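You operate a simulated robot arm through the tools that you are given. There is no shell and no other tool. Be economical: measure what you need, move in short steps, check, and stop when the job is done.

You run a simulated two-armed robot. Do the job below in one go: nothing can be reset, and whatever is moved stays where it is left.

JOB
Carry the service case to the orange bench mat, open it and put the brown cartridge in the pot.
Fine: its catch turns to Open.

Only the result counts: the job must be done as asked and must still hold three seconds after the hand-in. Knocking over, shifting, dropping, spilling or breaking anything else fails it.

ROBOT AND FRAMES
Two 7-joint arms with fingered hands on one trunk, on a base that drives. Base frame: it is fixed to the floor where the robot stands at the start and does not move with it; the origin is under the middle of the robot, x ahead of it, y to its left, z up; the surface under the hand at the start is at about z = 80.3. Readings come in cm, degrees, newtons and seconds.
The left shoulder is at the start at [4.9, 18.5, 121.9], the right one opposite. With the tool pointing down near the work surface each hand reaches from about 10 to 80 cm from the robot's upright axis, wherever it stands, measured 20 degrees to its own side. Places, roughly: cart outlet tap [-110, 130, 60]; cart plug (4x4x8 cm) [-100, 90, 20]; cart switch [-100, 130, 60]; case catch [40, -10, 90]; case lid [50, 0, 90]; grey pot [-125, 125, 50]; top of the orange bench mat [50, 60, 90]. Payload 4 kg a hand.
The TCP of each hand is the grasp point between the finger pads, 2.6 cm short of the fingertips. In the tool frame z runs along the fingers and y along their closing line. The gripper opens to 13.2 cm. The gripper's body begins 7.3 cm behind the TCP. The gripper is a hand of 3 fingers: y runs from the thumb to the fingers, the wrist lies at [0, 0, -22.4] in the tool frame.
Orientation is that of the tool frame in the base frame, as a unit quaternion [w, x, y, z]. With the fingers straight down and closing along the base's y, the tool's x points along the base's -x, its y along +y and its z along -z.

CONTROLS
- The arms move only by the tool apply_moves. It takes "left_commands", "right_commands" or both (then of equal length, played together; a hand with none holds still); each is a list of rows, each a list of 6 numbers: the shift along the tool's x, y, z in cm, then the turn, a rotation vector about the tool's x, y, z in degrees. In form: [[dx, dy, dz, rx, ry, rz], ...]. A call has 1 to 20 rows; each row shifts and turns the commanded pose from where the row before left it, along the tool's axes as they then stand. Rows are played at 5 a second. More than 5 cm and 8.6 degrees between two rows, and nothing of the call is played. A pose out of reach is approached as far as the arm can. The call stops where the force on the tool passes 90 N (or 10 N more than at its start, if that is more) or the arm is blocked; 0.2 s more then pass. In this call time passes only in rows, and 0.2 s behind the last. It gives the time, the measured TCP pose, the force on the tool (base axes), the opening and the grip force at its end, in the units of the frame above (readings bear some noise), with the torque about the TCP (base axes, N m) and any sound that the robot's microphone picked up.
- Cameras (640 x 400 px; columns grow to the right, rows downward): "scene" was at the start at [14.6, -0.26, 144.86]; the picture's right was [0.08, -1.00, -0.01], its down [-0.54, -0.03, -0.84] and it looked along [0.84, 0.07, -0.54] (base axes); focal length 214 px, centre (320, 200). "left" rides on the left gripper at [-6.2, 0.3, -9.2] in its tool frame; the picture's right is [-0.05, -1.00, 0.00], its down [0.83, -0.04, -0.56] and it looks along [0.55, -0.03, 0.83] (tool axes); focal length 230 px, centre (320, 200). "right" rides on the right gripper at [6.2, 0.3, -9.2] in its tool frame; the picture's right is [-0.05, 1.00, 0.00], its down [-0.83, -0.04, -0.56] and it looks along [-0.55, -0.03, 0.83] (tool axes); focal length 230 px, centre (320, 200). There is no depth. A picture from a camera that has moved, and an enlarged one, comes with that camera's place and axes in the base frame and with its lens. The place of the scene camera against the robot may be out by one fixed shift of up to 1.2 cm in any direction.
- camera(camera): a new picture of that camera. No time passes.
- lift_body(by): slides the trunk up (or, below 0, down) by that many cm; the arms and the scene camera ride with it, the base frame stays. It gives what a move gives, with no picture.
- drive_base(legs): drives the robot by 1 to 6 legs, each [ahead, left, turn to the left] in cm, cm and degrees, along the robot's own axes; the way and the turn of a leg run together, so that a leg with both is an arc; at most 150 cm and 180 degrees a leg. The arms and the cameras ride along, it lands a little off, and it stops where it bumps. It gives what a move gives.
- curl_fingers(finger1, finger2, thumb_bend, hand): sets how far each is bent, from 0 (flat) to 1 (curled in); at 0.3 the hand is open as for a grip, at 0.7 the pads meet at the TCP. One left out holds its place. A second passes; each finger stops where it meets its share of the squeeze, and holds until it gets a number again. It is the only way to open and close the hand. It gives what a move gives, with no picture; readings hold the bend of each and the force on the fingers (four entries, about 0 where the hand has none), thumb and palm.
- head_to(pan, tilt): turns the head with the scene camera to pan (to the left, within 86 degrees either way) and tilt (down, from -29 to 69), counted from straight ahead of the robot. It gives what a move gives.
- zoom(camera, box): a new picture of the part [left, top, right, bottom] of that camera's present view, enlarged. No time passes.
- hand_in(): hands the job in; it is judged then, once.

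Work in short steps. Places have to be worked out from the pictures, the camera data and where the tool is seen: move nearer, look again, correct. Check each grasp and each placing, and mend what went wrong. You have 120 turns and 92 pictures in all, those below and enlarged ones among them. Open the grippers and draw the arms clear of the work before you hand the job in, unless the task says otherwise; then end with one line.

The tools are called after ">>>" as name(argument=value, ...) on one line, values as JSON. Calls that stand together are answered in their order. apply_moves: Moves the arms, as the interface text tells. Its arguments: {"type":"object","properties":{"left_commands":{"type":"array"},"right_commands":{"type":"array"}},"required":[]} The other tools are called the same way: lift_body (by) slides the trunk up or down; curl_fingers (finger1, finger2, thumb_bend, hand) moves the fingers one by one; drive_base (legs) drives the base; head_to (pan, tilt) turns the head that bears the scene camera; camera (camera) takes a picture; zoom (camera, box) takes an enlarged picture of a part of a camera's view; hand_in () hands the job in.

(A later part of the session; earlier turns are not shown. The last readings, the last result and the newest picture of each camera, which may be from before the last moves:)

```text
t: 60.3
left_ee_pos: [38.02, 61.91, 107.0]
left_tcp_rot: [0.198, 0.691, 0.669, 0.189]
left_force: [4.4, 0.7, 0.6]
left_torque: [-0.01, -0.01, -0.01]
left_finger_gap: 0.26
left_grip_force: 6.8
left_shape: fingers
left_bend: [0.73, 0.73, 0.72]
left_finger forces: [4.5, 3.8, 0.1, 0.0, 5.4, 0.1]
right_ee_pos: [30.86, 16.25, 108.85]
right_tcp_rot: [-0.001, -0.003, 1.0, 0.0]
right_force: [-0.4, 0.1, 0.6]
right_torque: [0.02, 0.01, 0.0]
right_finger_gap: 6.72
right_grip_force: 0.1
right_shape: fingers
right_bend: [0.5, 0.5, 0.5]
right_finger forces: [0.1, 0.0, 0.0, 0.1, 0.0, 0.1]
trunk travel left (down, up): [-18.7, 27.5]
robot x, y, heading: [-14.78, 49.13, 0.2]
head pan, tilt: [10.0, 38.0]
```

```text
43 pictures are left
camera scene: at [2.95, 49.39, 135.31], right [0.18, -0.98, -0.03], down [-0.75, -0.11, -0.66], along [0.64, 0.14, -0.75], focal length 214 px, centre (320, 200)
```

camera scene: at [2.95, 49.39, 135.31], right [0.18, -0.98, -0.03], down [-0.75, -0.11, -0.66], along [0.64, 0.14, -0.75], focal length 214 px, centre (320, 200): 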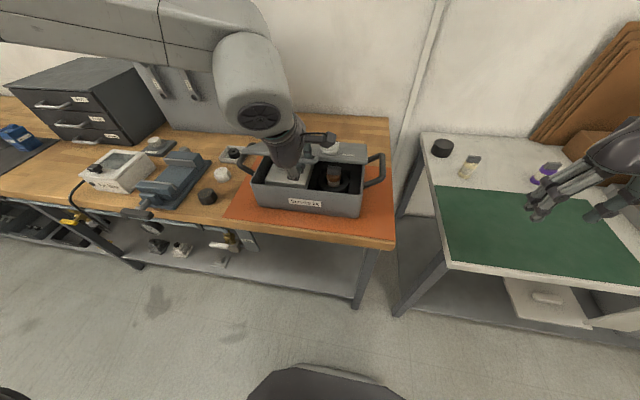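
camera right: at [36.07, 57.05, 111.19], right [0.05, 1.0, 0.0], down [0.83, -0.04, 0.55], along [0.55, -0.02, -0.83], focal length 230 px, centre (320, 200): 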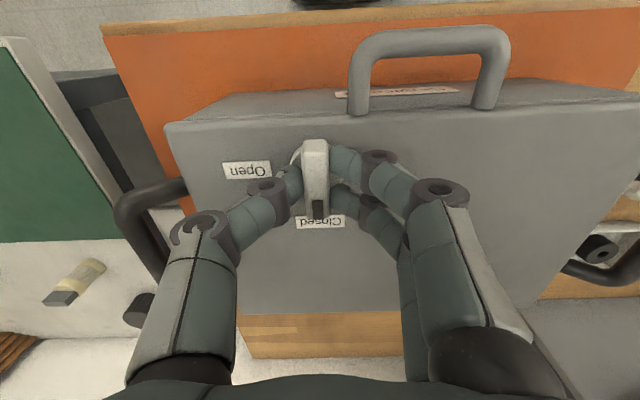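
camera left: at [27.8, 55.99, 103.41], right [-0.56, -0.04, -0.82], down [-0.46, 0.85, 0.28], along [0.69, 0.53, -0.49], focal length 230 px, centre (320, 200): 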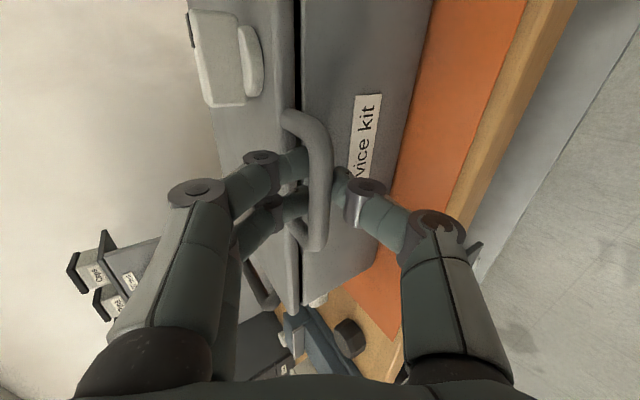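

The lid opens smoothly and the inside shows. I continue the arc another 30°.

>>> apply_moves(left_commands=[[0, 2.15, -1.13, 6, 0, 0], [0, 2.15, -1.13, 6, 0, 0], [0, 2.15, -1.13, 6, 0, 0], [0, 2.15, -1.13, 6, 0, 0], [0, 2.15, -1.13, 6, 0, 0]])

>>> zoom(camera="scene", box=[200, 80, 440, 250])

```text
t: 61.5
left_ee_pos: [45.21, 66.88, 118.1]
left_tcp_rot: [0.011, 0.719, 0.695, 0.009]
left_force: [2.1, -3.4, -4.8]
left_torque: [-0.09, -0.02, -0.03]
left_finger_gap: 0.01
left_grip_force: 2.8
left_shape: fingers
left_bend: [0.74, 0.74, 0.73]
left_finger forces: [0.0, 6.3, 0.0, 0.0, 0.0, 0.1]
left hand out of reach, approached as far as the arm can: row 5
right_ee_pos: [30.68, 16.34, 108.84]
right_tcp_rot: [0.0, -0.004, 1.0, 0.001]
right_force: [-1.1, 0.0, -0.1]
right_torque: [-0.03, -0.04, -0.01]
right_finger_gap: 6.72
right_grip_force: 0.1
right_shape: fingers
right_bend: [0.5, 0.5, 0.5]
right_finger forces: [0.0, 0.0, 0.1, 0.0, 0.0, 0.0]
trunk travel left (down, up): [-18.7, 27.5]
robot x, y, heading: [-15.02, 48.68, 0.5]
head pan, tilt: [10.0, 38.0]
```

```text
2.35 times, centred on (320, 165) of scene
camera zoom: at [2.81, 49.47, 135.35], right [0.18, -0.98, -0.03], down [-0.75, -0.11, -0.66], along [0.64, 0.14, -0.75], focal length 505 px, centre (320, 282)
```

zoom: 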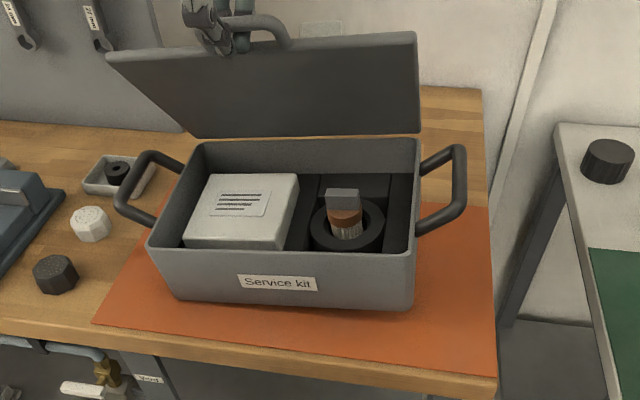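

The lid stands near 57°, still hooked, but the arm has reached its limit and slid against the handle's leg. The cartridge (brown band, grey cap) shows in the right compartment. I carry the lid on with small trunk lifts and forward drives.

>>> lift_body(by=1.5)

>>> drive_base(legs=[[3, 0, 0]])

>>> camera(camera="left")

>>> zoom(camera="scene", box=[200, 60, 440, 230])

```text
t: 62.1
left_ee_pos: [44.69, 67.03, 119.51]
left_tcp_rot: [0.012, 0.719, 0.695, 0.008]
left_force: [1.6, -3.5, -4.3]
left_torque: [-0.1, 0.06, -0.07]
left_finger_gap: 0.03
left_grip_force: 3.6
left_shape: fingers
left_bend: [0.74, 0.73, 0.73]
left_finger forces: [0.0, 7.1, 0.1, 0.0, 0.0, 0.0]
right_ee_pos: [30.9, 16.12, 110.19]
right_tcp_rot: [-0.001, -0.004, 1.0, 0.0]
right_force: [0.4, -0.1, -0.3]
right_torque: [-0.02, 0.01, 0.0]
right_finger_gap: 6.72
right_grip_force: 0.1
right_shape: fingers
right_bend: [0.5, 0.5, 0.5]
right_finger forces: [0.0, 0.1, 0.1, 0.1, 0.0, 0.1]
trunk travel left (down, up): [-20.2, 26.0]
robot x, y, heading: [-14.98, 48.63, 0.2]
head pan, tilt: [10.0, 38.0]
```

```text
t: 62.9
left_ee_pos: [47.27, 66.95, 119.91]
left_tcp_rot: [0.013, 0.719, 0.695, 0.011]
left_force: [1.4, -2.9, -3.3]
left_torque: [-0.06, -0.01, 0.03]
left_finger_gap: 0.0
left_grip_force: 5.0
left_shape: fingers
left_bend: [0.74, 0.74, 0.73]
left_finger forces: [4.1, 7.0, 0.0, 0.1, 0.0, 0.0]
right_ee_pos: [33.24, 16.07, 110.48]
right_tcp_rot: [0.002, -0.004, 1.0, 0.0]
right_force: [0.6, 0.2, 0.2]
right_torque: [0.01, -0.03, -0.05]
right_finger_gap: 6.73
right_grip_force: 0.1
right_shape: fingers
right_bend: [0.5, 0.5, 0.5]
right_finger forces: [0.0, 0.1, 0.0, 0.1, 0.0, 0.0]
trunk travel left (down, up): [-20.2, 26.0]
robot x, y, heading: [-12.16, 48.48, 0.5]
head pan, tilt: [10.0, 38.0]
```

```text
41 pictures are left
camera left: at [47.02, 60.67, 129.18], right [-1.0, -0.02, -0.03], down [-0.03, 0.83, 0.55], along [0.02, 0.55, -0.83], focal length 230 px, centre (320, 200)
```

left: 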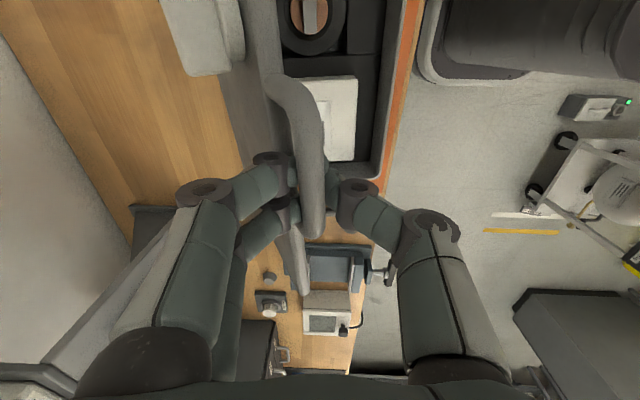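

```text
2.35 times, centred on (320, 145) of scene
camera zoom: at [4.27, 49.33, 137.33], right [0.18, -0.98, -0.03], down [-0.73, -0.11, -0.67], along [0.66, 0.14, -0.74], focal length 505 px, centre (320, 329)
```

zoom: 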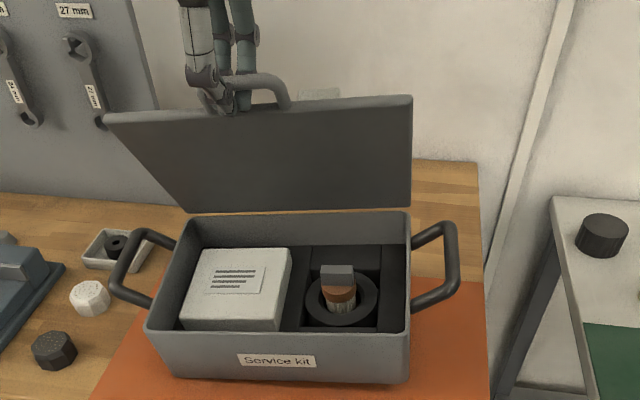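

The lid is near 65–70° and the case hasn't moved. I continue with another small lift and drive.

>>> lift_body(by=0.8)

>>> drive_base(legs=[[4, 0, 0]])

>>> lift_body(by=0.5)

>>> drive_base(legs=[[3, 0, 0]])

>>> camera(camera="scene")

>>> camera(camera="left")

```text
t: 63.5
left_ee_pos: [47.35, 66.76, 120.56]
left_tcp_rot: [0.012, 0.719, 0.695, 0.01]
left_force: [2.3, -4.1, -4.7]
left_torque: [-0.06, 0.03, 0.01]
left_finger_gap: 0.0
left_grip_force: 5.7
left_shape: fingers
left_bend: [0.74, 0.74, 0.73]
left_finger forces: [3.7, 7.3, 0.1, 0.0, 0.1, 0.0]
right_ee_pos: [33.53, 16.12, 111.19]
right_tcp_rot: [0.001, -0.003, 1.0, 0.0]
right_force: [-0.6, -0.7, 0.2]
right_torque: [0.04, -0.05, 0.01]
right_finger_gap: 6.72
right_grip_force: 0.0
right_shape: fingers
right_bend: [0.5, 0.5, 0.5]
right_finger forces: [0.1, 0.0, 0.1, 0.1, 0.0, 0.0]
trunk travel left (down, up): [-21.0, 25.2]
robot x, y, heading: [-11.91, 48.57, 0.4]
head pan, tilt: [10.0, 38.0]
```

```text
t: 64.4
left_ee_pos: [51.0, 66.93, 120.79]
left_tcp_rot: [0.014, 0.718, 0.696, 0.011]
left_force: [1.8, -1.4, -4.9]
left_torque: [0.0, 0.02, 0.09]
left_finger_gap: 0.05
left_grip_force: 6.6
left_shape: fingers
left_bend: [0.73, 0.74, 0.73]
left_finger forces: [6.6, 6.9, 0.1, 0.0, 0.0, 0.0]
right_ee_pos: [37.26, 16.21, 111.4]
right_tcp_rot: [0.002, -0.005, 1.0, 0.0]
right_force: [0.9, -0.2, -0.3]
right_torque: [0.0, -0.02, -0.02]
right_finger_gap: 6.71
right_grip_force: 0.0
right_shape: fingers
right_bend: [0.5, 0.5, 0.5]
right_finger forces: [0.1, 0.0, 0.0, 0.0, 0.0, 0.0]
trunk travel left (down, up): [-21.0, 25.2]
robot x, y, heading: [-8.16, 48.6, 0.6]
head pan, tilt: [10.0, 38.0]
```

```text
t: 64.9
left_ee_pos: [51.26, 66.93, 121.14]
left_tcp_rot: [0.013, 0.718, 0.696, 0.01]
left_force: [2.4, -2.3, -4.2]
left_torque: [0.01, 0.03, 0.0]
left_finger_gap: 0.02
left_grip_force: 6.5
left_shape: fingers
left_bend: [0.73, 0.74, 0.73]
left_finger forces: [5.1, 6.0, 0.0, 0.0, 0.0, 0.1]
right_ee_pos: [37.44, 16.18, 111.66]
right_tcp_rot: [0.0, -0.003, 1.0, -0.001]
right_force: [-0.3, -0.3, -0.3]
right_torque: [0.03, -0.01, 0.02]
right_finger_gap: 6.72
right_grip_force: 0.1
right_shape: fingers
right_bend: [0.5, 0.5, 0.5]
right_finger forces: [0.0, 0.0, 0.0, 0.0, 0.0, 0.1]
trunk travel left (down, up): [-21.5, 24.7]
robot x, y, heading: [-8.11, 48.96, 0.7]
head pan, tilt: [10.0, 38.0]
```

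```text
t: 65.7
left_ee_pos: [53.89, 66.88, 121.33]
left_tcp_rot: [0.013, 0.719, 0.695, 0.011]
left_force: [0.6, 2.1, -4.8]
left_torque: [0.07, 0.01, 0.09]
left_finger_gap: 0.0
left_grip_force: 3.2
left_shape: fingers
left_bend: [0.73, 0.74, 0.73]
left_finger forces: [6.3, 0.1, 0.1, 0.0, 0.0, 0.0]
right_ee_pos: [40.16, 16.28, 111.98]
right_tcp_rot: [0.002, -0.003, 1.0, 0.001]
right_force: [0.7, -0.2, -0.2]
right_torque: [0.03, -0.05, -0.01]
right_finger_gap: 6.7
right_grip_force: 0.1
right_shape: fingers
right_bend: [0.5, 0.5, 0.5]
right_finger forces: [0.0, 0.1, 0.0, 0.0, 0.1, 0.0]
trunk travel left (down, up): [-21.5, 24.7]
robot x, y, heading: [-5.47, 48.63, 0.5]
head pan, tilt: [10.0, 38.0]
```

```text
39 pictures are left
camera scene: at [10.19, 49.36, 138.95], right [0.18, -0.98, -0.03], down [-0.72, -0.11, -0.69], along [0.67, 0.14, -0.73], focal length 214 px, centre (320, 200)
```

scene: 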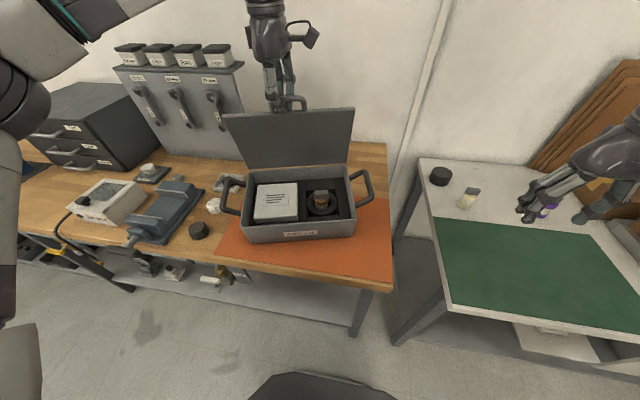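

```text
38 pictures are left
camera left: at [53.77, 60.77, 130.61], right [-1.0, -0.02, -0.04], down [-0.04, 0.83, 0.55], along [0.02, 0.55, -0.83], focal length 230 px, centre (320, 200)
```

left: 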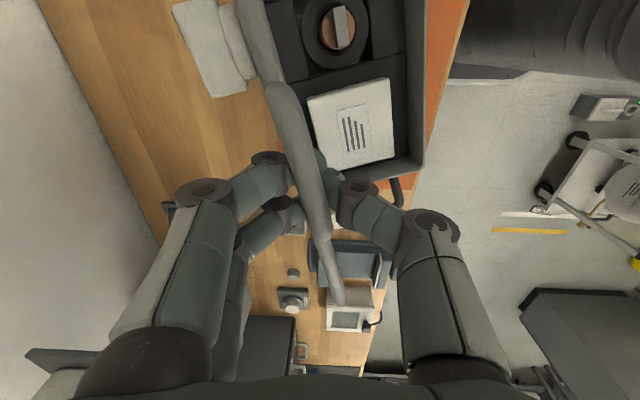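

The lid is near 80°, but the case has yawed some 10° on the mat because I pulled off-centre. To stop binding, I open the two fingers and keep only the thumb behind the bar.

>>> curl_fingers(hand="left", finger1=0.4, finger2=0.4)

>>> camera(camera="left")

>>> zoom(camera="scene", box=[180, 60, 420, 300])

```text
t: 66.7
left_ee_pos: [54.07, 66.91, 121.09]
left_tcp_rot: [0.014, 0.719, 0.695, 0.011]
left_force: [-0.9, -0.6, 3.4]
left_torque: [0.0, 0.0, -0.01]
left_finger_gap: 4.4
left_grip_force: 1.1
left_shape: fingers
left_bend: [0.4, 0.4, 0.75]
left_finger forces: [0.1, 0.0, 0.0, 0.1, 2.2, 0.1]
right_ee_pos: [40.37, 16.18, 111.78]
right_tcp_rot: [0.001, -0.003, 1.0, 0.0]
right_force: [-0.5, 0.5, -0.5]
right_torque: [0.01, -0.02, 0.03]
right_finger_gap: 6.71
right_grip_force: 0.1
right_shape: fingers
right_bend: [0.5, 0.5, 0.5]
right_finger forces: [0.0, 0.1, 0.0, 0.0, 0.0, 0.0]
trunk travel left (down, up): [-21.5, 24.7]
robot x, y, heading: [-5.2, 49.06, 0.5]
head pan, tilt: [10.0, 38.0]
```

```text
37 pictures are left
camera left: at [54.04, 60.8, 130.44], right [-1.0, -0.02, -0.03], down [-0.03, 0.83, 0.55], along [0.02, 0.55, -0.83], focal length 230 px, centre (320, 200)
```

left: 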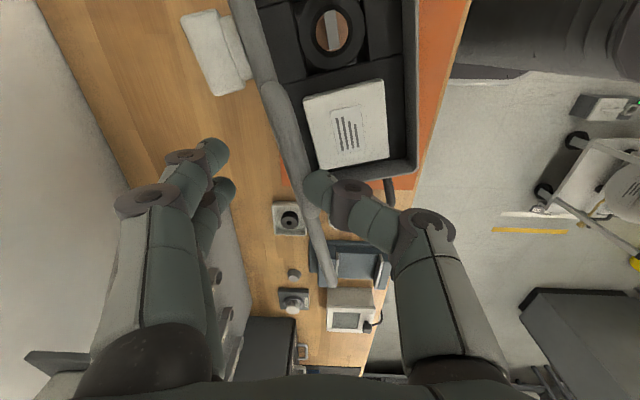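

```text
1.67 times, centred on (300, 180) of scene
camera zoom: at [10.48, 49.4, 138.87], right [0.18, -0.98, -0.03], down [-0.72, -0.11, -0.68], along [0.67, 0.14, -0.73], focal length 358 px, centre (353, 233)
```

zoom: 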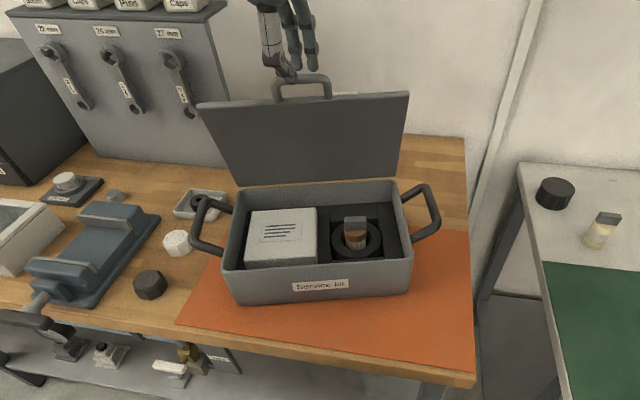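

The lid rests on the thumb, whose tip is over the bar. I back off slightly, lower 1.5 cm so the thumb stands squarely behind the bar, and push forward.

>>> apply_moves(left_commands=[[0, -0.8, 0, 0, 0, 0], [0, -0.4, 1.0, 0, 0, 0], [0, 0, 0.8, 0, 0, 0], [0, 1.0, 0, 0, 0, 0], [0, 1.2, -0.2, 0, 0, 0], [0, 1.2, 0, 0, 0, 0]])

>>> camera(camera="left")

```text
t: 68.1
left_ee_pos: [55.69, 67.51, 119.06]
left_tcp_rot: [0.013, 0.718, 0.695, 0.01]
left_force: [0.2, 1.1, 0.0]
left_torque: [0.0, -0.02, -0.01]
left_finger_gap: 4.46
left_grip_force: 0.2
left_shape: fingers
left_bend: [0.4, 0.4, 0.75]
left_finger forces: [0.0, 0.1, 0.1, 0.0, 0.2, 0.1]
left hand out of reach, approached as far as the arm can: row 6
right_ee_pos: [40.45, 16.31, 111.74]
right_tcp_rot: [0.001, -0.004, 1.0, 0.0]
right_force: [-0.5, 0.1, 0.2]
right_torque: [0.06, -0.03, 0.0]
right_finger_gap: 6.74
right_grip_force: 0.2
right_shape: fingers
right_bend: [0.5, 0.5, 0.5]
right_finger forces: [0.0, 0.1, 0.1, 0.0, 0.1, 0.0]
trunk travel left (down, up): [-21.5, 24.7]
robot x, y, heading: [-5.2, 49.04, 0.2]
head pan, tilt: [10.0, 38.0]
```

```text
35 pictures are left
camera left: at [55.53, 61.36, 128.25], right [-1.0, -0.02, -0.03], down [-0.04, 0.83, 0.55], along [0.02, 0.55, -0.83], focal length 230 px, centre (320, 200)
```

left: 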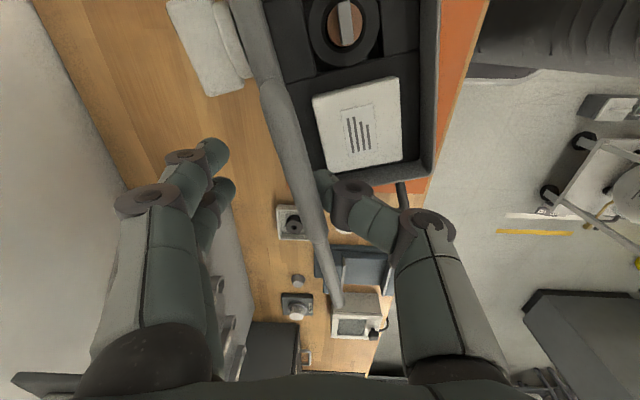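

The thumb now stands behind the bar with almost no load. I push forward 4 cm more with the base to bring the lid past upright.

>>> drive_base(legs=[[4, 0, 0]])

>>> camera(camera="scene")

```text
t: 69.0
left_ee_pos: [59.4, 67.33, 119.02]
left_tcp_rot: [0.012, 0.718, 0.696, 0.011]
left_force: [-1.6, 2.2, 6.0]
left_torque: [0.07, 0.07, 0.02]
left_finger_gap: 4.46
left_grip_force: 3.7
left_shape: fingers
left_bend: [0.4, 0.4, 0.75]
left_finger forces: [0.1, 0.1, 0.0, 0.0, 6.7, 0.0]
right_ee_pos: [44.2, 16.11, 111.85]
right_tcp_rot: [0.002, -0.003, 1.0, 0.0]
right_force: [-0.1, -0.5, -1.7]
right_torque: [-0.03, -0.01, -0.01]
right_finger_gap: 6.7
right_grip_force: 0.1
right_shape: fingers
right_bend: [0.5, 0.5, 0.5]
right_finger forces: [0.0, 0.0, 0.0, 0.0, 0.0, 0.1]
trunk travel left (down, up): [-21.5, 24.7]
robot x, y, heading: [-1.71, 48.98, 0.3]
head pan, tilt: [10.0, 38.0]
```

```text
34 pictures are left
camera scene: at [14.24, 49.41, 138.9], right [0.18, -0.98, -0.03], down [-0.72, -0.11, -0.69], along [0.67, 0.14, -0.73], focal length 214 px, centre (320, 200)
```

scene: 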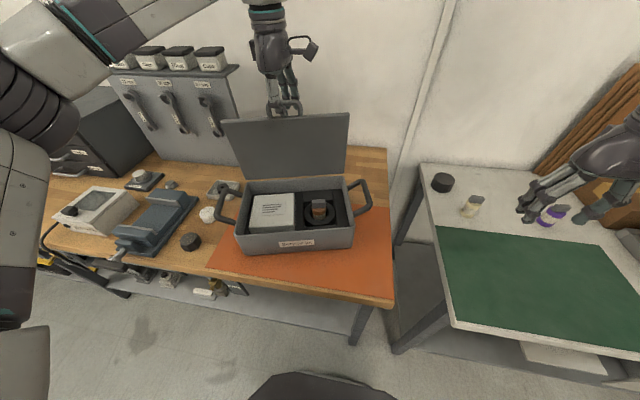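

The lid is about vertical and the case (yawed ~12°) still sits wholly on the mat, centre ≈[49.9, 64.3]. I push 3 cm more so it leans past upright.

>>> drive_base(legs=[[3, 0, 0]])

>>> camera(camera="left")

```text
t: 69.8
left_ee_pos: [62.14, 67.44, 119.15]
left_tcp_rot: [0.013, 0.718, 0.695, 0.012]
left_force: [0.9, 0.7, 4.6]
left_torque: [-0.01, -0.01, 0.03]
left_finger_gap: 4.35
left_grip_force: 1.6
left_shape: fingers
left_bend: [0.4, 0.4, 0.76]
left_finger forces: [0.1, 0.1, 0.1, 0.0, 3.7, 0.1]
right_ee_pos: [46.93, 16.22, 111.94]
right_tcp_rot: [0.002, -0.003, 1.0, 0.001]
right_force: [0.1, -0.1, 0.5]
right_torque: [0.01, -0.05, 0.0]
right_finger_gap: 6.71
right_grip_force: 0.0
right_shape: fingers
right_bend: [0.5, 0.5, 0.5]
right_finger forces: [0.1, 0.0, 0.1, 0.1, 0.0, 0.0]
trunk travel left (down, up): [-21.5, 24.7]
robot x, y, heading: [1.58, 48.61, 0.4]
head pan, tilt: [10.0, 38.0]
```

```text
33 pictures are left
camera left: at [62.0, 61.3, 128.34], right [-1.0, -0.02, -0.03], down [-0.03, 0.83, 0.55], along [0.02, 0.55, -0.83], focal length 230 px, centre (320, 200)
```

left: 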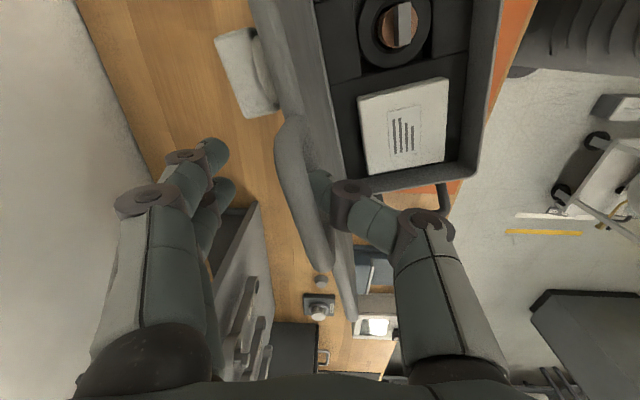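

The handle bar is now beyond the lid edge, so the lid leans past upright. I lift the thumb clear, back off, and check that it stays.

>>> apply_moves(left_commands=[[0, -0.7, 0, 0, 0, 0], [0, 0, -3, 0, 0, 0], [0, 0, -3, 0, 0, 0], [0, -4, -1, 0, 0, 0], [4, -2, 0, 0, 0, 0], [4.5, 0, 0, 0, 0, 0]])

>>> camera(camera="scene")

```text
t: 71.2
left_ee_pos: [55.08, 77.36, 125.38]
left_tcp_rot: [0.012, 0.719, 0.695, 0.009]
left_force: [0.2, 0.6, 0.5]
left_torque: [-0.01, -0.01, -0.03]
left_finger_gap: 4.47
left_grip_force: 0.0
left_shape: fingers
left_bend: [0.4, 0.4, 0.75]
left_finger forces: [0.0, 0.1, 0.1, 0.0, 0.1, 0.0]
left hand out of reach, approached as far as the arm can: row 2, 3
right_ee_pos: [47.22, 16.28, 111.86]
right_tcp_rot: [0.002, -0.003, 1.0, 0.0]
right_force: [-0.4, -0.5, 0.4]
right_torque: [-0.01, -0.01, 0.05]
right_finger_gap: 6.71
right_grip_force: 0.0
right_shape: fingers
right_bend: [0.5, 0.5, 0.5]
right_finger forces: [0.2, 0.0, 0.0, 0.0, 0.0, 0.0]
trunk travel left (down, up): [-21.5, 24.7]
robot x, y, heading: [1.49, 48.53, 0.6]
head pan, tilt: [10.0, 38.0]
```

```text
32 pictures are left
camera scene: at [17.34, 49.58, 138.85], right [0.18, -0.98, -0.03], down [-0.72, -0.11, -0.68], along [0.67, 0.14, -0.73], focal length 214 px, centre (320, 200)
```

scene: 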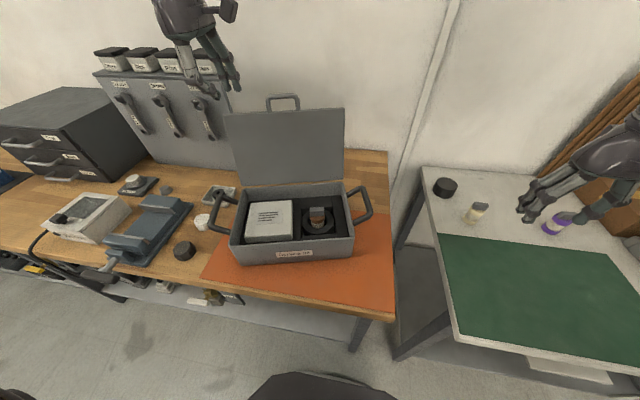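

The lid stays open by itself. I zoom on the cartridge to plan the grasp.

>>> zoom(camera="scene", box=[260, 170, 380, 250])

```text
5.00 times, centred on (320, 210) of scene
camera zoom: at [17.34, 49.58, 138.85], right [0.18, -0.98, -0.03], down [-0.72, -0.11, -0.68], along [0.67, 0.14, -0.73], focal length 1072 px, centre (320, 150)
```

zoom: 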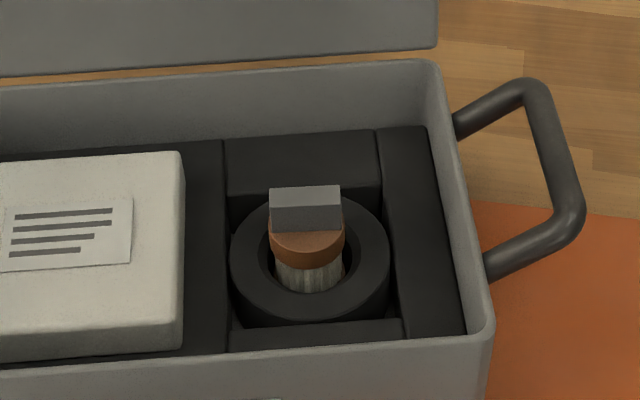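

The cartridge has a grey tab on top, seated in a ring nest, near [52.8, 57.9, ~95]. I shift the base 10 cm right for reach and bring the left hand above it, aligned with the tab.

>>> drive_base(legs=[[0, -10, 0]])

>>> curl_fingers(hand="left", finger1=0.52, finger2=0.52, thumb_bend=0.52)

>>> apply_moves(left_commands=[[-2.35, -0.65, 3.35, 0, 0, -6.5], [-2.35, -0.65, 3.35, 0, 0, -6.5], [-2.35, -0.65, 3.35, 0, 0, 0], [-2.35, -0.65, 3.35, 0, 0, 0]])

>>> camera(camera="left")

```text
t: 72.4
left_ee_pos: [55.07, 67.19, 125.5]
left_tcp_rot: [0.011, 0.72, 0.694, 0.011]
left_force: [-0.1, 0.5, 0.6]
left_torque: [0.01, 0.01, 0.03]
left_finger_gap: 4.43
left_grip_force: 0.1
left_shape: fingers
left_bend: [0.4, 0.4, 0.75]
left_finger forces: [0.0, 0.0, 0.0, 0.1, 0.0, 0.0]
right_ee_pos: [47.19, 6.14, 111.74]
right_tcp_rot: [0.002, -0.003, 1.0, 0.0]
right_force: [0.1, -0.1, -0.9]
right_torque: [0.02, -0.01, -0.02]
right_finger_gap: 6.72
right_grip_force: 0.0
right_shape: fingers
right_bend: [0.5, 0.5, 0.5]
right_finger forces: [0.0, 0.0, 0.1, 0.1, 0.0, 0.1]
trunk travel left (down, up): [-21.5, 24.7]
robot x, y, heading: [1.47, 38.64, 0.3]
head pan, tilt: [10.0, 38.0]
```

```text
t: 73.4
left_ee_pos: [55.2, 67.33, 125.37]
left_tcp_rot: [0.013, 0.719, 0.694, 0.01]
left_force: [1.0, -0.5, -0.2]
left_torque: [-0.01, 0.03, 0.0]
left_finger_gap: 6.14
left_grip_force: 0.1
left_shape: fingers
left_bend: [0.52, 0.52, 0.52]
left_finger forces: [0.0, 0.0, 0.1, 0.0, 0.0, 0.1]
right_ee_pos: [47.16, 6.22, 111.68]
right_tcp_rot: [0.002, -0.003, 1.0, 0.0]
right_force: [-0.7, 0.5, 0.5]
right_torque: [0.02, 0.02, 0.02]
right_finger_gap: 6.71
right_grip_force: 0.0
right_shape: fingers
right_bend: [0.5, 0.5, 0.5]
right_finger forces: [0.0, 0.0, 0.1, 0.1, 0.0, 0.0]
trunk travel left (down, up): [-21.5, 24.7]
robot x, y, heading: [1.54, 38.67, 0.3]
head pan, tilt: [10.0, 38.0]
```

```text
t: 74.4
left_ee_pos: [53.93, 57.46, 111.62]
left_tcp_rot: [0.013, 0.635, 0.772, 0.009]
left_force: [0.4, -0.4, -0.4]
left_torque: [-0.01, 0.0, -0.01]
left_finger_gap: 6.13
left_grip_force: 0.0
left_shape: fingers
left_bend: [0.52, 0.52, 0.52]
left_finger forces: [0.1, 0.0, 0.0, 0.0, 0.0, 0.0]
right_ee_pos: [47.36, 6.1, 111.65]
right_tcp_rot: [0.001, -0.002, 1.0, 0.001]
right_force: [-1.0, 0.4, 0.0]
right_torque: [0.02, 0.0, -0.01]
right_finger_gap: 6.72
right_grip_force: 0.0
right_shape: fingers
right_bend: [0.5, 0.5, 0.5]
right_finger forces: [0.0, 0.1, 0.0, 0.0, 0.0, 0.0]
trunk travel left (down, up): [-21.5, 24.7]
robot x, y, heading: [1.58, 38.77, 0.2]
head pan, tilt: [10.0, 38.0]
```

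```text
30 pictures are left
camera left: at [55.18, 51.59, 121.0], right [-0.97, -0.24, -0.03], down [-0.22, 0.81, 0.55], along [-0.11, 0.54, -0.84], focal length 230 px, centre (320, 200)
```

left: 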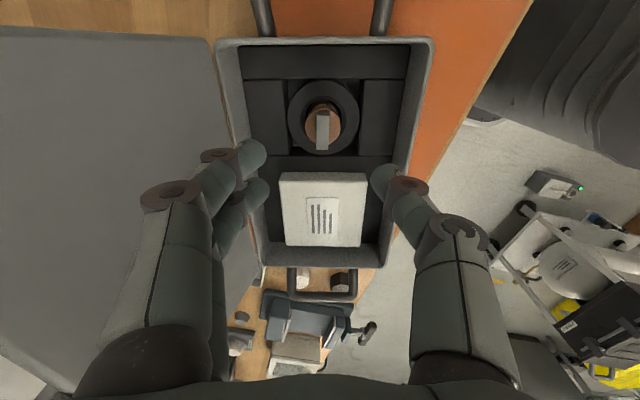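

The tab is aligned with the hand, at about [54.0, 59.2, ~94]. I shift 1.7 cm and go down to z≈101 for another look.

>>> apply_moves(left_commands=[[0.86, 0, 3.5, 0, 0, 0], [0.86, 0, 3.5, 0, 0, 0], [0, 0, 3.5, 0, 0, 0]])

>>> camera(camera="left")

```text
t: 75.2
left_ee_pos: [54.02, 59.14, 101.31]
left_tcp_rot: [0.012, 0.635, 0.772, 0.008]
left_force: [-0.8, -0.2, 0.2]
left_torque: [0.0, 0.02, -0.01]
left_finger_gap: 6.1
left_grip_force: 0.1
left_shape: fingers
left_bend: [0.52, 0.52, 0.52]
left_finger forces: [0.0, 0.0, 0.0, 0.0, 0.1, 0.1]
right_ee_pos: [47.25, 6.22, 111.71]
right_tcp_rot: [0.001, -0.003, 1.0, 0.0]
right_force: [0.0, 0.4, -0.2]
right_torque: [0.02, 0.03, 0.02]
right_finger_gap: 6.72
right_grip_force: 0.1
right_shape: fingers
right_bend: [0.5, 0.5, 0.5]
right_finger forces: [0.0, 0.0, 0.1, 0.1, 0.1, 0.0]
trunk travel left (down, up): [-21.5, 24.7]
robot x, y, heading: [1.37, 38.79, 0.4]
head pan, tilt: [10.0, 38.0]
```

```text
29 pictures are left
camera left: at [55.12, 53.22, 110.66], right [-0.97, -0.24, -0.03], down [-0.22, 0.81, 0.55], along [-0.11, 0.54, -0.84], focal length 230 px, centre (320, 200)
```

left: 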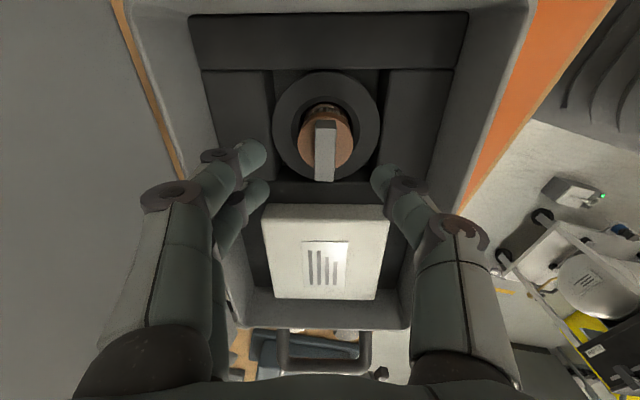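

Triangulated, the tab is at [53.8, 59.1, 94.4]. I lower to z≈95.3 and watch the force.

>>> apply_moves(left_commands=[[0, -0.3, 3, 0, 0, 0], [0, -0.1, 2, 0, 0, 0], [0, 0, 1, 0, 0, 0]])

>>> camera(camera="left")

```text
t: 76.0
left_ee_pos: [53.75, 59.14, 95.61]
left_tcp_rot: [0.014, 0.636, 0.772, 0.008]
left_force: [0.2, -0.2, 0.0]
left_torque: [0.01, 0.02, 0.01]
left_finger_gap: 6.13
left_grip_force: 0.0
left_shape: fingers
left_bend: [0.52, 0.52, 0.52]
left_finger forces: [0.0, 0.0, 0.0, 0.0, 0.1, 0.0]
right_ee_pos: [47.22, 6.08, 111.76]
right_tcp_rot: [0.001, -0.002, 1.0, 0.0]
right_force: [-0.1, -0.9, -0.2]
right_torque: [-0.01, -0.02, 0.01]
right_finger_gap: 6.74
right_grip_force: 0.0
right_shape: fingers
right_bend: [0.5, 0.5, 0.5]
right_finger forces: [0.0, 0.0, 0.0, 0.0, 0.0, 0.0]
trunk travel left (down, up): [-21.5, 24.7]
robot x, y, heading: [1.79, 39.09, 0.2]
head pan, tilt: [10.0, 38.0]
```

```text
28 pictures are left
camera left: at [54.98, 53.13, 104.81], right [-0.97, -0.24, -0.03], down [-0.22, 0.81, 0.55], along [-0.11, 0.54, -0.84], focal length 230 px, centre (320, 200)
```

left: 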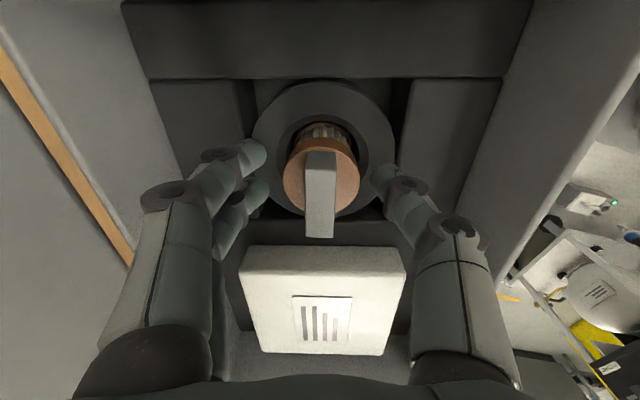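

The tab rises from about z 93.5 to 96.5, between the pads. I rise 0.4 cm so only the tab is pinched, then close.

>>> apply_moves(left_commands=[[0, 0, -0.4, 0, 0, 0]])

>>> curl_fingers(hand="left", finger1=0.78, finger2=0.78, thumb_bend=0.78)

>>> camera(camera="left")

```text
t: 76.4
left_ee_pos: [53.74, 58.91, 95.9]
left_tcp_rot: [0.013, 0.636, 0.772, 0.009]
left_force: [0.0, -0.3, -0.7]
left_torque: [0.01, -0.04, 0.0]
left_finger_gap: 6.13
left_grip_force: 0.1
left_shape: fingers
left_bend: [0.52, 0.52, 0.52]
left_finger forces: [0.0, 0.0, 0.0, 0.1, 0.0, 0.1]
right_ee_pos: [47.13, 6.15, 111.88]
right_tcp_rot: [0.002, -0.003, 1.0, 0.001]
right_force: [0.0, 1.0, 0.1]
right_torque: [-0.01, -0.01, 0.02]
right_finger_gap: 6.73
right_grip_force: 0.1
right_shape: fingers
right_bend: [0.5, 0.5, 0.5]
right_finger forces: [0.0, 0.0, 0.0, 0.1, 0.0, 0.1]
trunk travel left (down, up): [-21.5, 24.7]
robot x, y, heading: [1.75, 38.81, 0.5]
head pan, tilt: [10.0, 38.0]
```

```text
t: 77.4
left_ee_pos: [53.81, 59.1, 95.92]
left_tcp_rot: [0.013, 0.636, 0.772, 0.009]
left_force: [0.5, -0.2, 0.6]
left_torque: [0.02, -0.02, 0.01]
left_finger_gap: 3.32
left_grip_force: 23.6
left_shape: fingers
left_bend: [0.63, 0.62, 0.65]
left_finger forces: [11.1, 12.7, 0.0, 0.0, 24.2, 0.1]
right_ee_pos: [47.25, 6.11, 111.76]
right_tcp_rot: [0.002, -0.003, 1.0, 0.0]
right_force: [-0.5, -0.3, 0.4]
right_torque: [-0.03, 0.01, 0.02]
right_finger_gap: 6.74
right_grip_force: 0.0
right_shape: fingers
right_bend: [0.5, 0.5, 0.5]
right_finger forces: [0.0, 0.0, 0.0, 0.0, 0.0, 0.0]
trunk travel left (down, up): [-21.5, 24.7]
robot x, y, heading: [1.45, 38.82, 0.2]
head pan, tilt: [10.0, 38.0]
```

```text
27 pictures are left
camera left: at [55.02, 53.08, 105.23], right [-0.97, -0.24, -0.03], down [-0.22, 0.81, 0.55], along [-0.11, 0.54, -0.84], focal length 230 px, centre (320, 200)
```

left: 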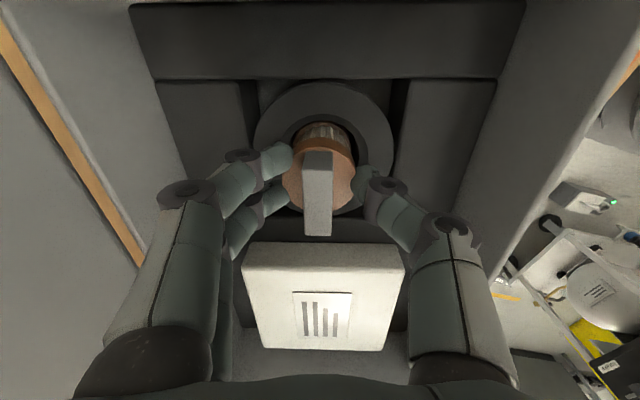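

The digits hold the brown cap itself in a three-point grip (3.3 cm, 24 N). I lift it straight out.

>>> apply_moves(left_commands=[[0, 0, -1.5, 0, 0, 0], [0, -0.1, -3, 0, 0, 0], [0, -0.1, -4, 0, 0, 0], [0, -0.1, -4, 0, 0, 0], [0, -0.1, -4, 0, 0, 0]])

>>> camera(camera="left")

```text
t: 78.6
left_ee_pos: [53.14, 59.47, 112.44]
left_tcp_rot: [0.012, 0.635, 0.772, 0.009]
left_force: [0.1, -0.2, -1.4]
left_torque: [-0.04, -0.02, -0.01]
left_finger_gap: 3.31
left_grip_force: 24.0
left_shape: fingers
left_bend: [0.63, 0.62, 0.65]
left_finger forces: [11.4, 12.8, 0.1, 0.1, 23.9, 0.0]
right_ee_pos: [47.07, 6.17, 111.78]
right_tcp_rot: [0.002, -0.003, 1.0, 0.001]
right_force: [0.5, 0.2, 0.6]
right_torque: [0.01, -0.01, -0.03]
right_finger_gap: 6.73
right_grip_force: 0.0
right_shape: fingers
right_bend: [0.5, 0.5, 0.5]
right_finger forces: [0.0, 0.0, 0.0, 0.1, 0.0, 0.1]
trunk travel left (down, up): [-21.5, 24.7]
robot x, y, heading: [1.4, 38.53, 0.1]
head pan, tilt: [10.0, 38.0]
```

```text
26 pictures are left
camera left: at [54.3, 53.53, 121.72], right [-0.97, -0.24, -0.03], down [-0.22, 0.81, 0.55], along [-0.11, 0.54, -0.84], focal length 230 px, centre (320, 200)
```

left: 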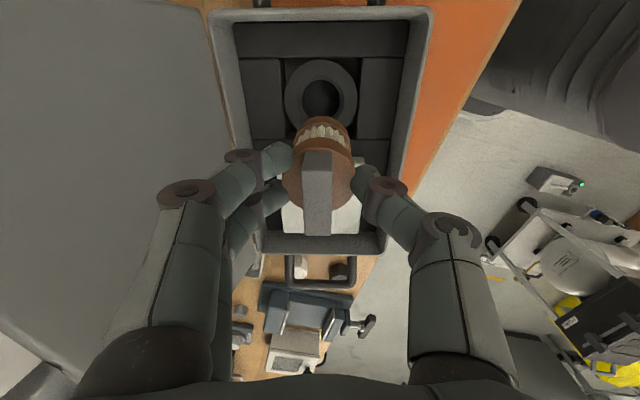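

The cartridge is free and held upright. I back away from the bench, turn left 90° and look toward the cart.

>>> drive_base(legs=[[-45, 0, 0], [0, 0, 90]])

>>> head_to(pan=35, tilt=38)

>>> camera(camera="scene")

```text
t: 85.1
left_ee_pos: [-63.95, 90.57, 112.37]
left_tcp_rot: [0.003, -0.09, 0.996, 0.015]
left_force: [0.8, -0.8, -0.7]
left_torque: [-0.03, -0.03, -0.03]
left_finger_gap: 3.27
left_grip_force: 23.7
left_shape: fingers
left_bend: [0.63, 0.62, 0.65]
left_finger forces: [11.1, 12.5, 0.0, 0.1, 23.2, 0.1]
right_ee_pos: [-10.54, 84.09, 111.66]
right_tcp_rot: [0.001, -0.706, 0.709, 0.001]
right_force: [-0.1, 0.1, 0.4]
right_torque: [-0.01, 0.01, 0.0]
right_finger_gap: 6.71
right_grip_force: 0.1
right_shape: fingers
right_bend: [0.5, 0.5, 0.5]
right_finger forces: [0.0, 0.1, 0.1, 0.1, 0.0, 0.1]
trunk travel left (down, up): [-21.5, 24.7]
robot x, y, heading: [-43.33, 38.5, 89.5]
head pan, tilt: [10.0, 38.0]
```

```text
t: 86.0
left_ee_pos: [-63.76, 90.56, 112.25]
left_tcp_rot: [0.003, -0.091, 0.996, 0.016]
left_force: [-0.2, 0.0, -0.4]
left_torque: [0.02, -0.03, -0.01]
left_finger_gap: 3.29
left_grip_force: 23.1
left_shape: fingers
left_bend: [0.63, 0.62, 0.65]
left_finger forces: [11.0, 12.6, 0.0, 0.0, 23.1, 0.1]
right_ee_pos: [-10.4, 84.05, 111.78]
right_tcp_rot: [0.001, -0.705, 0.71, 0.002]
right_force: [-0.2, 0.5, -1.0]
right_torque: [-0.01, 0.0, -0.01]
right_finger_gap: 6.73
right_grip_force: 0.1
right_shape: fingers
right_bend: [0.5, 0.5, 0.5]
right_finger forces: [0.1, 0.0, 0.0, 0.0, 0.0, 0.0]
trunk travel left (down, up): [-21.5, 24.7]
robot x, y, heading: [-43.61, 38.21, 89.7]
head pan, tilt: [35.0, 38.0]
```

```text
25 pictures are left
camera scene: at [-48.7, 52.49, 139.08], right [0.82, 0.56, -0.09], down [0.35, -0.62, -0.7], along [-0.45, 0.54, -0.71], focal length 214 px, centre (320, 200)
```

scene: 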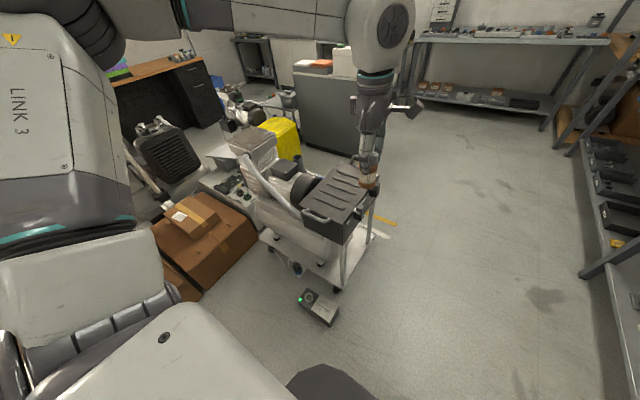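

The cart shows ahead-left with various parts on it. I zoom in to find the grey pot.

>>> zoom(camera="scene", box=[220, 110, 400, 330])

```text
1.82 times, centred on (310, 220) of scene
camera zoom: at [-48.7, 52.49, 139.08], right [0.82, 0.56, -0.09], down [0.35, -0.62, -0.7], along [-0.45, 0.54, -0.71], focal length 390 px, centre (338, 164)
```

zoom: 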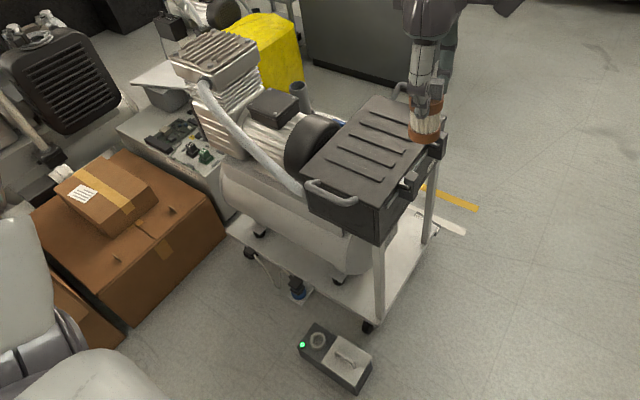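

The pot should be behind the black box on the cart, hidden from here. I drive around to the +x side of the cart, face it (heading 180°) and look again.

>>> drive_base(legs=[[0, -10, 0], [92, 0, 0], [0, 0, 90]])

>>> head_to(pan=5, tilt=42)

>>> camera(camera="scene")

```text
t: 95.4
left_ee_pos: [-84.77, 111.48, 112.34]
left_tcp_rot: [0.009, 0.763, -0.647, -0.013]
left_force: [0.2, -0.4, -0.8]
left_torque: [0.0, 0.03, 0.02]
left_finger_gap: 3.21
left_grip_force: 23.2
left_shape: fingers
left_bend: [0.63, 0.62, 0.65]
left_finger forces: [10.9, 12.3, 0.0, 0.0, 22.6, 0.1]
right_ee_pos: [-77.11, 164.6, 111.73]
right_tcp_rot: [0.0, 1.0, -0.011, -0.001]
right_force: [0.0, -0.4, -0.8]
right_torque: [0.0, -0.01, -0.01]
right_finger_gap: 6.72
right_grip_force: 0.1
right_shape: fingers
right_bend: [0.5, 0.5, 0.5]
right_finger forces: [0.0, 0.0, 0.0, 0.0, 0.1, 0.1]
trunk travel left (down, up): [-21.5, 24.7]
robot x, y, heading: [-32.21, 131.04, 178.7]
head pan, tilt: [35.0, 38.0]
```

```text
t: 96.4
left_ee_pos: [-84.64, 111.48, 112.37]
left_tcp_rot: [0.009, 0.763, -0.647, -0.013]
left_force: [-0.5, -0.5, -0.4]
left_torque: [0.02, 0.0, 0.01]
left_finger_gap: 3.2
left_grip_force: 23.0
left_shape: fingers
left_bend: [0.63, 0.62, 0.65]
left_finger forces: [10.9, 12.1, 0.0, 0.0, 22.6, 0.0]
right_ee_pos: [-77.37, 164.64, 111.79]
right_tcp_rot: [0.001, 1.0, -0.011, -0.001]
right_force: [-0.7, 0.0, -0.6]
right_torque: [0.0, -0.01, -0.01]
right_finger_gap: 6.73
right_grip_force: 0.0
right_shape: fingers
right_bend: [0.5, 0.5, 0.5]
right_finger forces: [0.1, 0.1, 0.0, 0.1, 0.1, 0.0]
trunk travel left (down, up): [-21.5, 24.7]
robot x, y, heading: [-32.39, 130.77, 178.8]
head pan, tilt: [5.0, 42.0]
```

```text
23 pictures are left
camera scene: at [-48.62, 129.38, 138.3], right [-0.06, 1.0, -0.01], down [0.78, 0.04, -0.63], along [-0.63, -0.05, -0.78], focal length 214 px, centre (320, 200)
```

scene: 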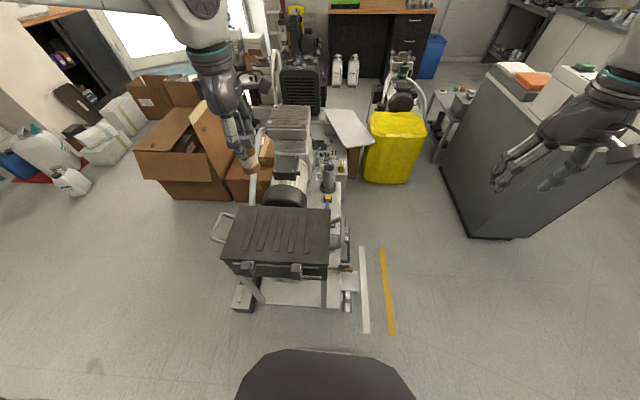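

The cart is straight ahead. I zoom in on its far end to find the pot.

>>> zoom(camera="scene", box=[240, 90, 380, 220])

```text
3.08 times, centred on (310, 155) of scene
camera zoom: at [-48.62, 129.38, 138.3], right [-0.06, 1.0, -0.01], down [0.78, 0.04, -0.63], along [-0.63, -0.05, -0.78], focal length 660 px, centre (351, 338)
```

zoom: 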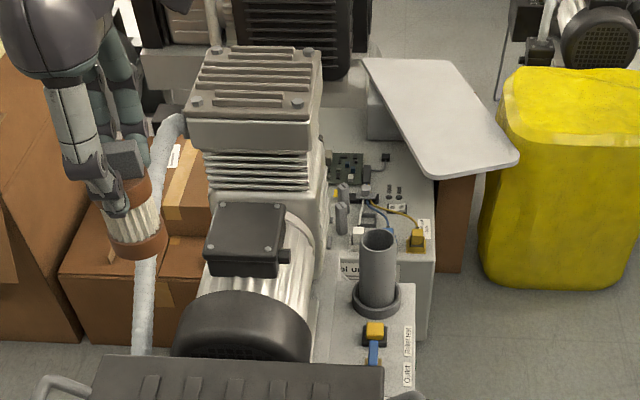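

The grey pot is the open upright tube near [-124, 128], rim around z≈68. I shift the base 18 cm right and 14 cm ahead so the left hand can reach over it.

>>> drive_base(legs=[[0, -18, 0], [14, 0, 0]])

>>> camera(camera="scene")

>>> camera(camera="left")

```text
t: 98.8
left_ee_pos: [-98.12, 130.05, 112.39]
left_tcp_rot: [0.009, 0.761, -0.648, -0.013]
left_force: [-0.2, -0.6, -0.9]
left_torque: [0.0, -0.02, -0.02]
left_finger_gap: 3.22
left_grip_force: 22.5
left_shape: fingers
left_bend: [0.63, 0.62, 0.65]
left_finger forces: [10.8, 12.3, 0.1, 0.0, 22.7, 0.0]
right_ee_pos: [-90.62, 183.17, 111.86]
right_tcp_rot: [-0.001, 1.0, -0.013, -0.002]
right_force: [0.0, 0.3, 0.1]
right_torque: [0.0, 0.02, 0.01]
right_finger_gap: 6.72
right_grip_force: 0.0
right_shape: fingers
right_bend: [0.5, 0.5, 0.5]
right_finger forces: [0.0, 0.0, 0.1, 0.0, 0.0, 0.1]
trunk travel left (down, up): [-21.5, 24.7]
robot x, y, heading: [-46.19, 149.55, 178.6]
head pan, tilt: [5.0, 42.0]
```

```text
21 pictures are left
camera scene: at [-62.03, 147.9, 138.33], right [-0.06, 1.0, -0.01], down [0.78, 0.04, -0.63], along [-0.63, -0.05, -0.78], focal length 214 px, centre (320, 200)
```

scene: 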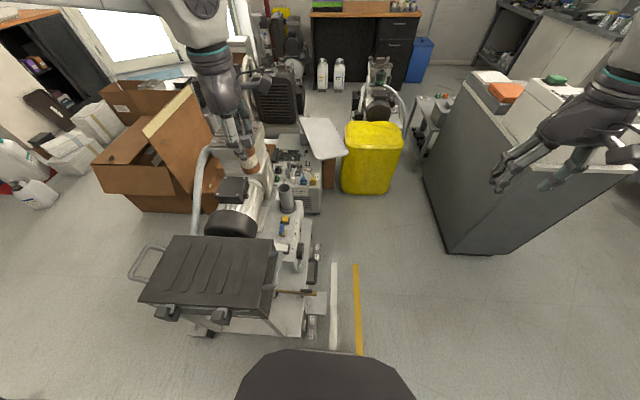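

```text
20 pictures are left
camera left: at [-99.18, 136.04, 121.71], right [0.98, 0.21, -0.03], down [0.19, -0.82, 0.55], along [0.09, -0.54, -0.84], focal length 230 px, centre (320, 200)
```

left: 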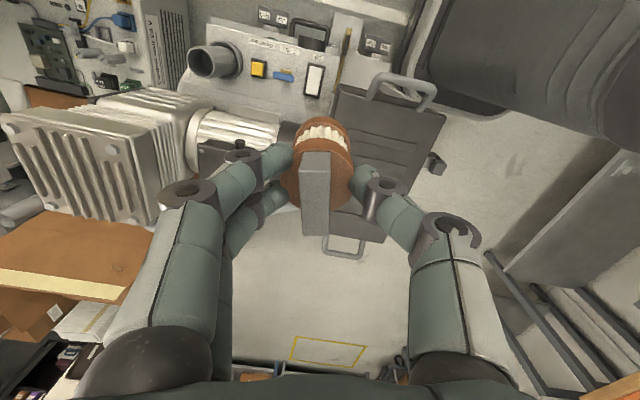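

Triangulation puts the pot's opening at about [-123.1, 129.2, 70]; the cartridge bottom hangs ~9 cm below the TCP. I move the hand over it at the present height, straightening its slight tilt.

>>> apply_moves(left_commands=[[-0.63, 4.9, 0, 1.8, 0, 0], [-0.63, 4.9, 0, 0, 0, 0], [-0.63, 4.9, 0, 0, 0, 0], [-0.63, 4.9, 0, 0, 0, 0], [-0.63, 4.9, 0, 0, 0, 0]])

>>> camera(camera="left")

>>> zoom(camera="scene", box=[200, 80, 360, 240])

```text
t: 100.0
left_ee_pos: [-113.09, 128.2, 111.63]
left_tcp_rot: [-0.004, 0.762, -0.648, -0.003]
left_force: [-0.9, -0.4, -0.7]
left_torque: [0.0, 0.0, 0.03]
left_finger_gap: 3.17
left_grip_force: 24.2
left_shape: fingers
left_bend: [0.64, 0.62, 0.66]
left_finger forces: [11.6, 13.0, 0.0, 0.1, 22.5, 0.0]
left hand out of reach, approached as far as the arm can: row 3, 4, 5
right_ee_pos: [-90.93, 183.14, 111.75]
right_tcp_rot: [0.0, 1.0, -0.013, -0.001]
right_force: [0.2, 0.5, 0.0]
right_torque: [0.02, -0.01, 0.0]
right_finger_gap: 6.73
right_grip_force: 0.0
right_shape: fingers
right_bend: [0.5, 0.5, 0.5]
right_finger forces: [0.0, 0.0, 0.0, 0.0, 0.0, 0.0]
trunk travel left (down, up): [-21.5, 24.7]
robot x, y, heading: [-46.13, 149.17, 178.6]
head pan, tilt: [5.0, 42.0]
```

```text
19 pictures are left
camera left: at [-114.4, 134.11, 120.98], right [0.98, 0.21, 0.0], down [0.18, -0.82, 0.55], along [0.12, -0.53, -0.84], focal length 230 px, centre (320, 200)
```

left: 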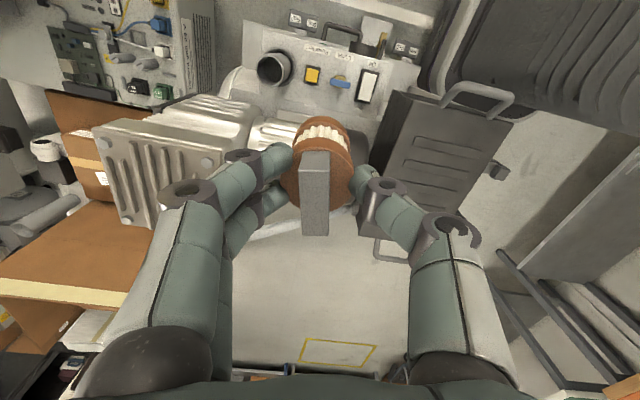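

```text
2.50 times, centred on (280, 160) of scene
camera zoom: at [-62.34, 147.83, 138.26], right [-0.06, 1.0, -0.01], down [0.78, 0.04, -0.63], along [-0.63, -0.05, -0.78], focal length 536 px, centre (420, 300)
```

zoom: 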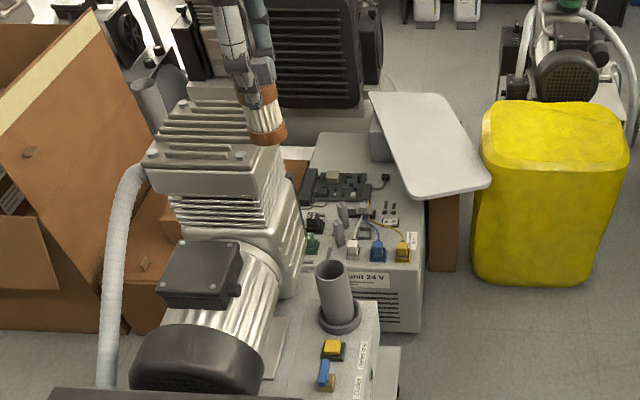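

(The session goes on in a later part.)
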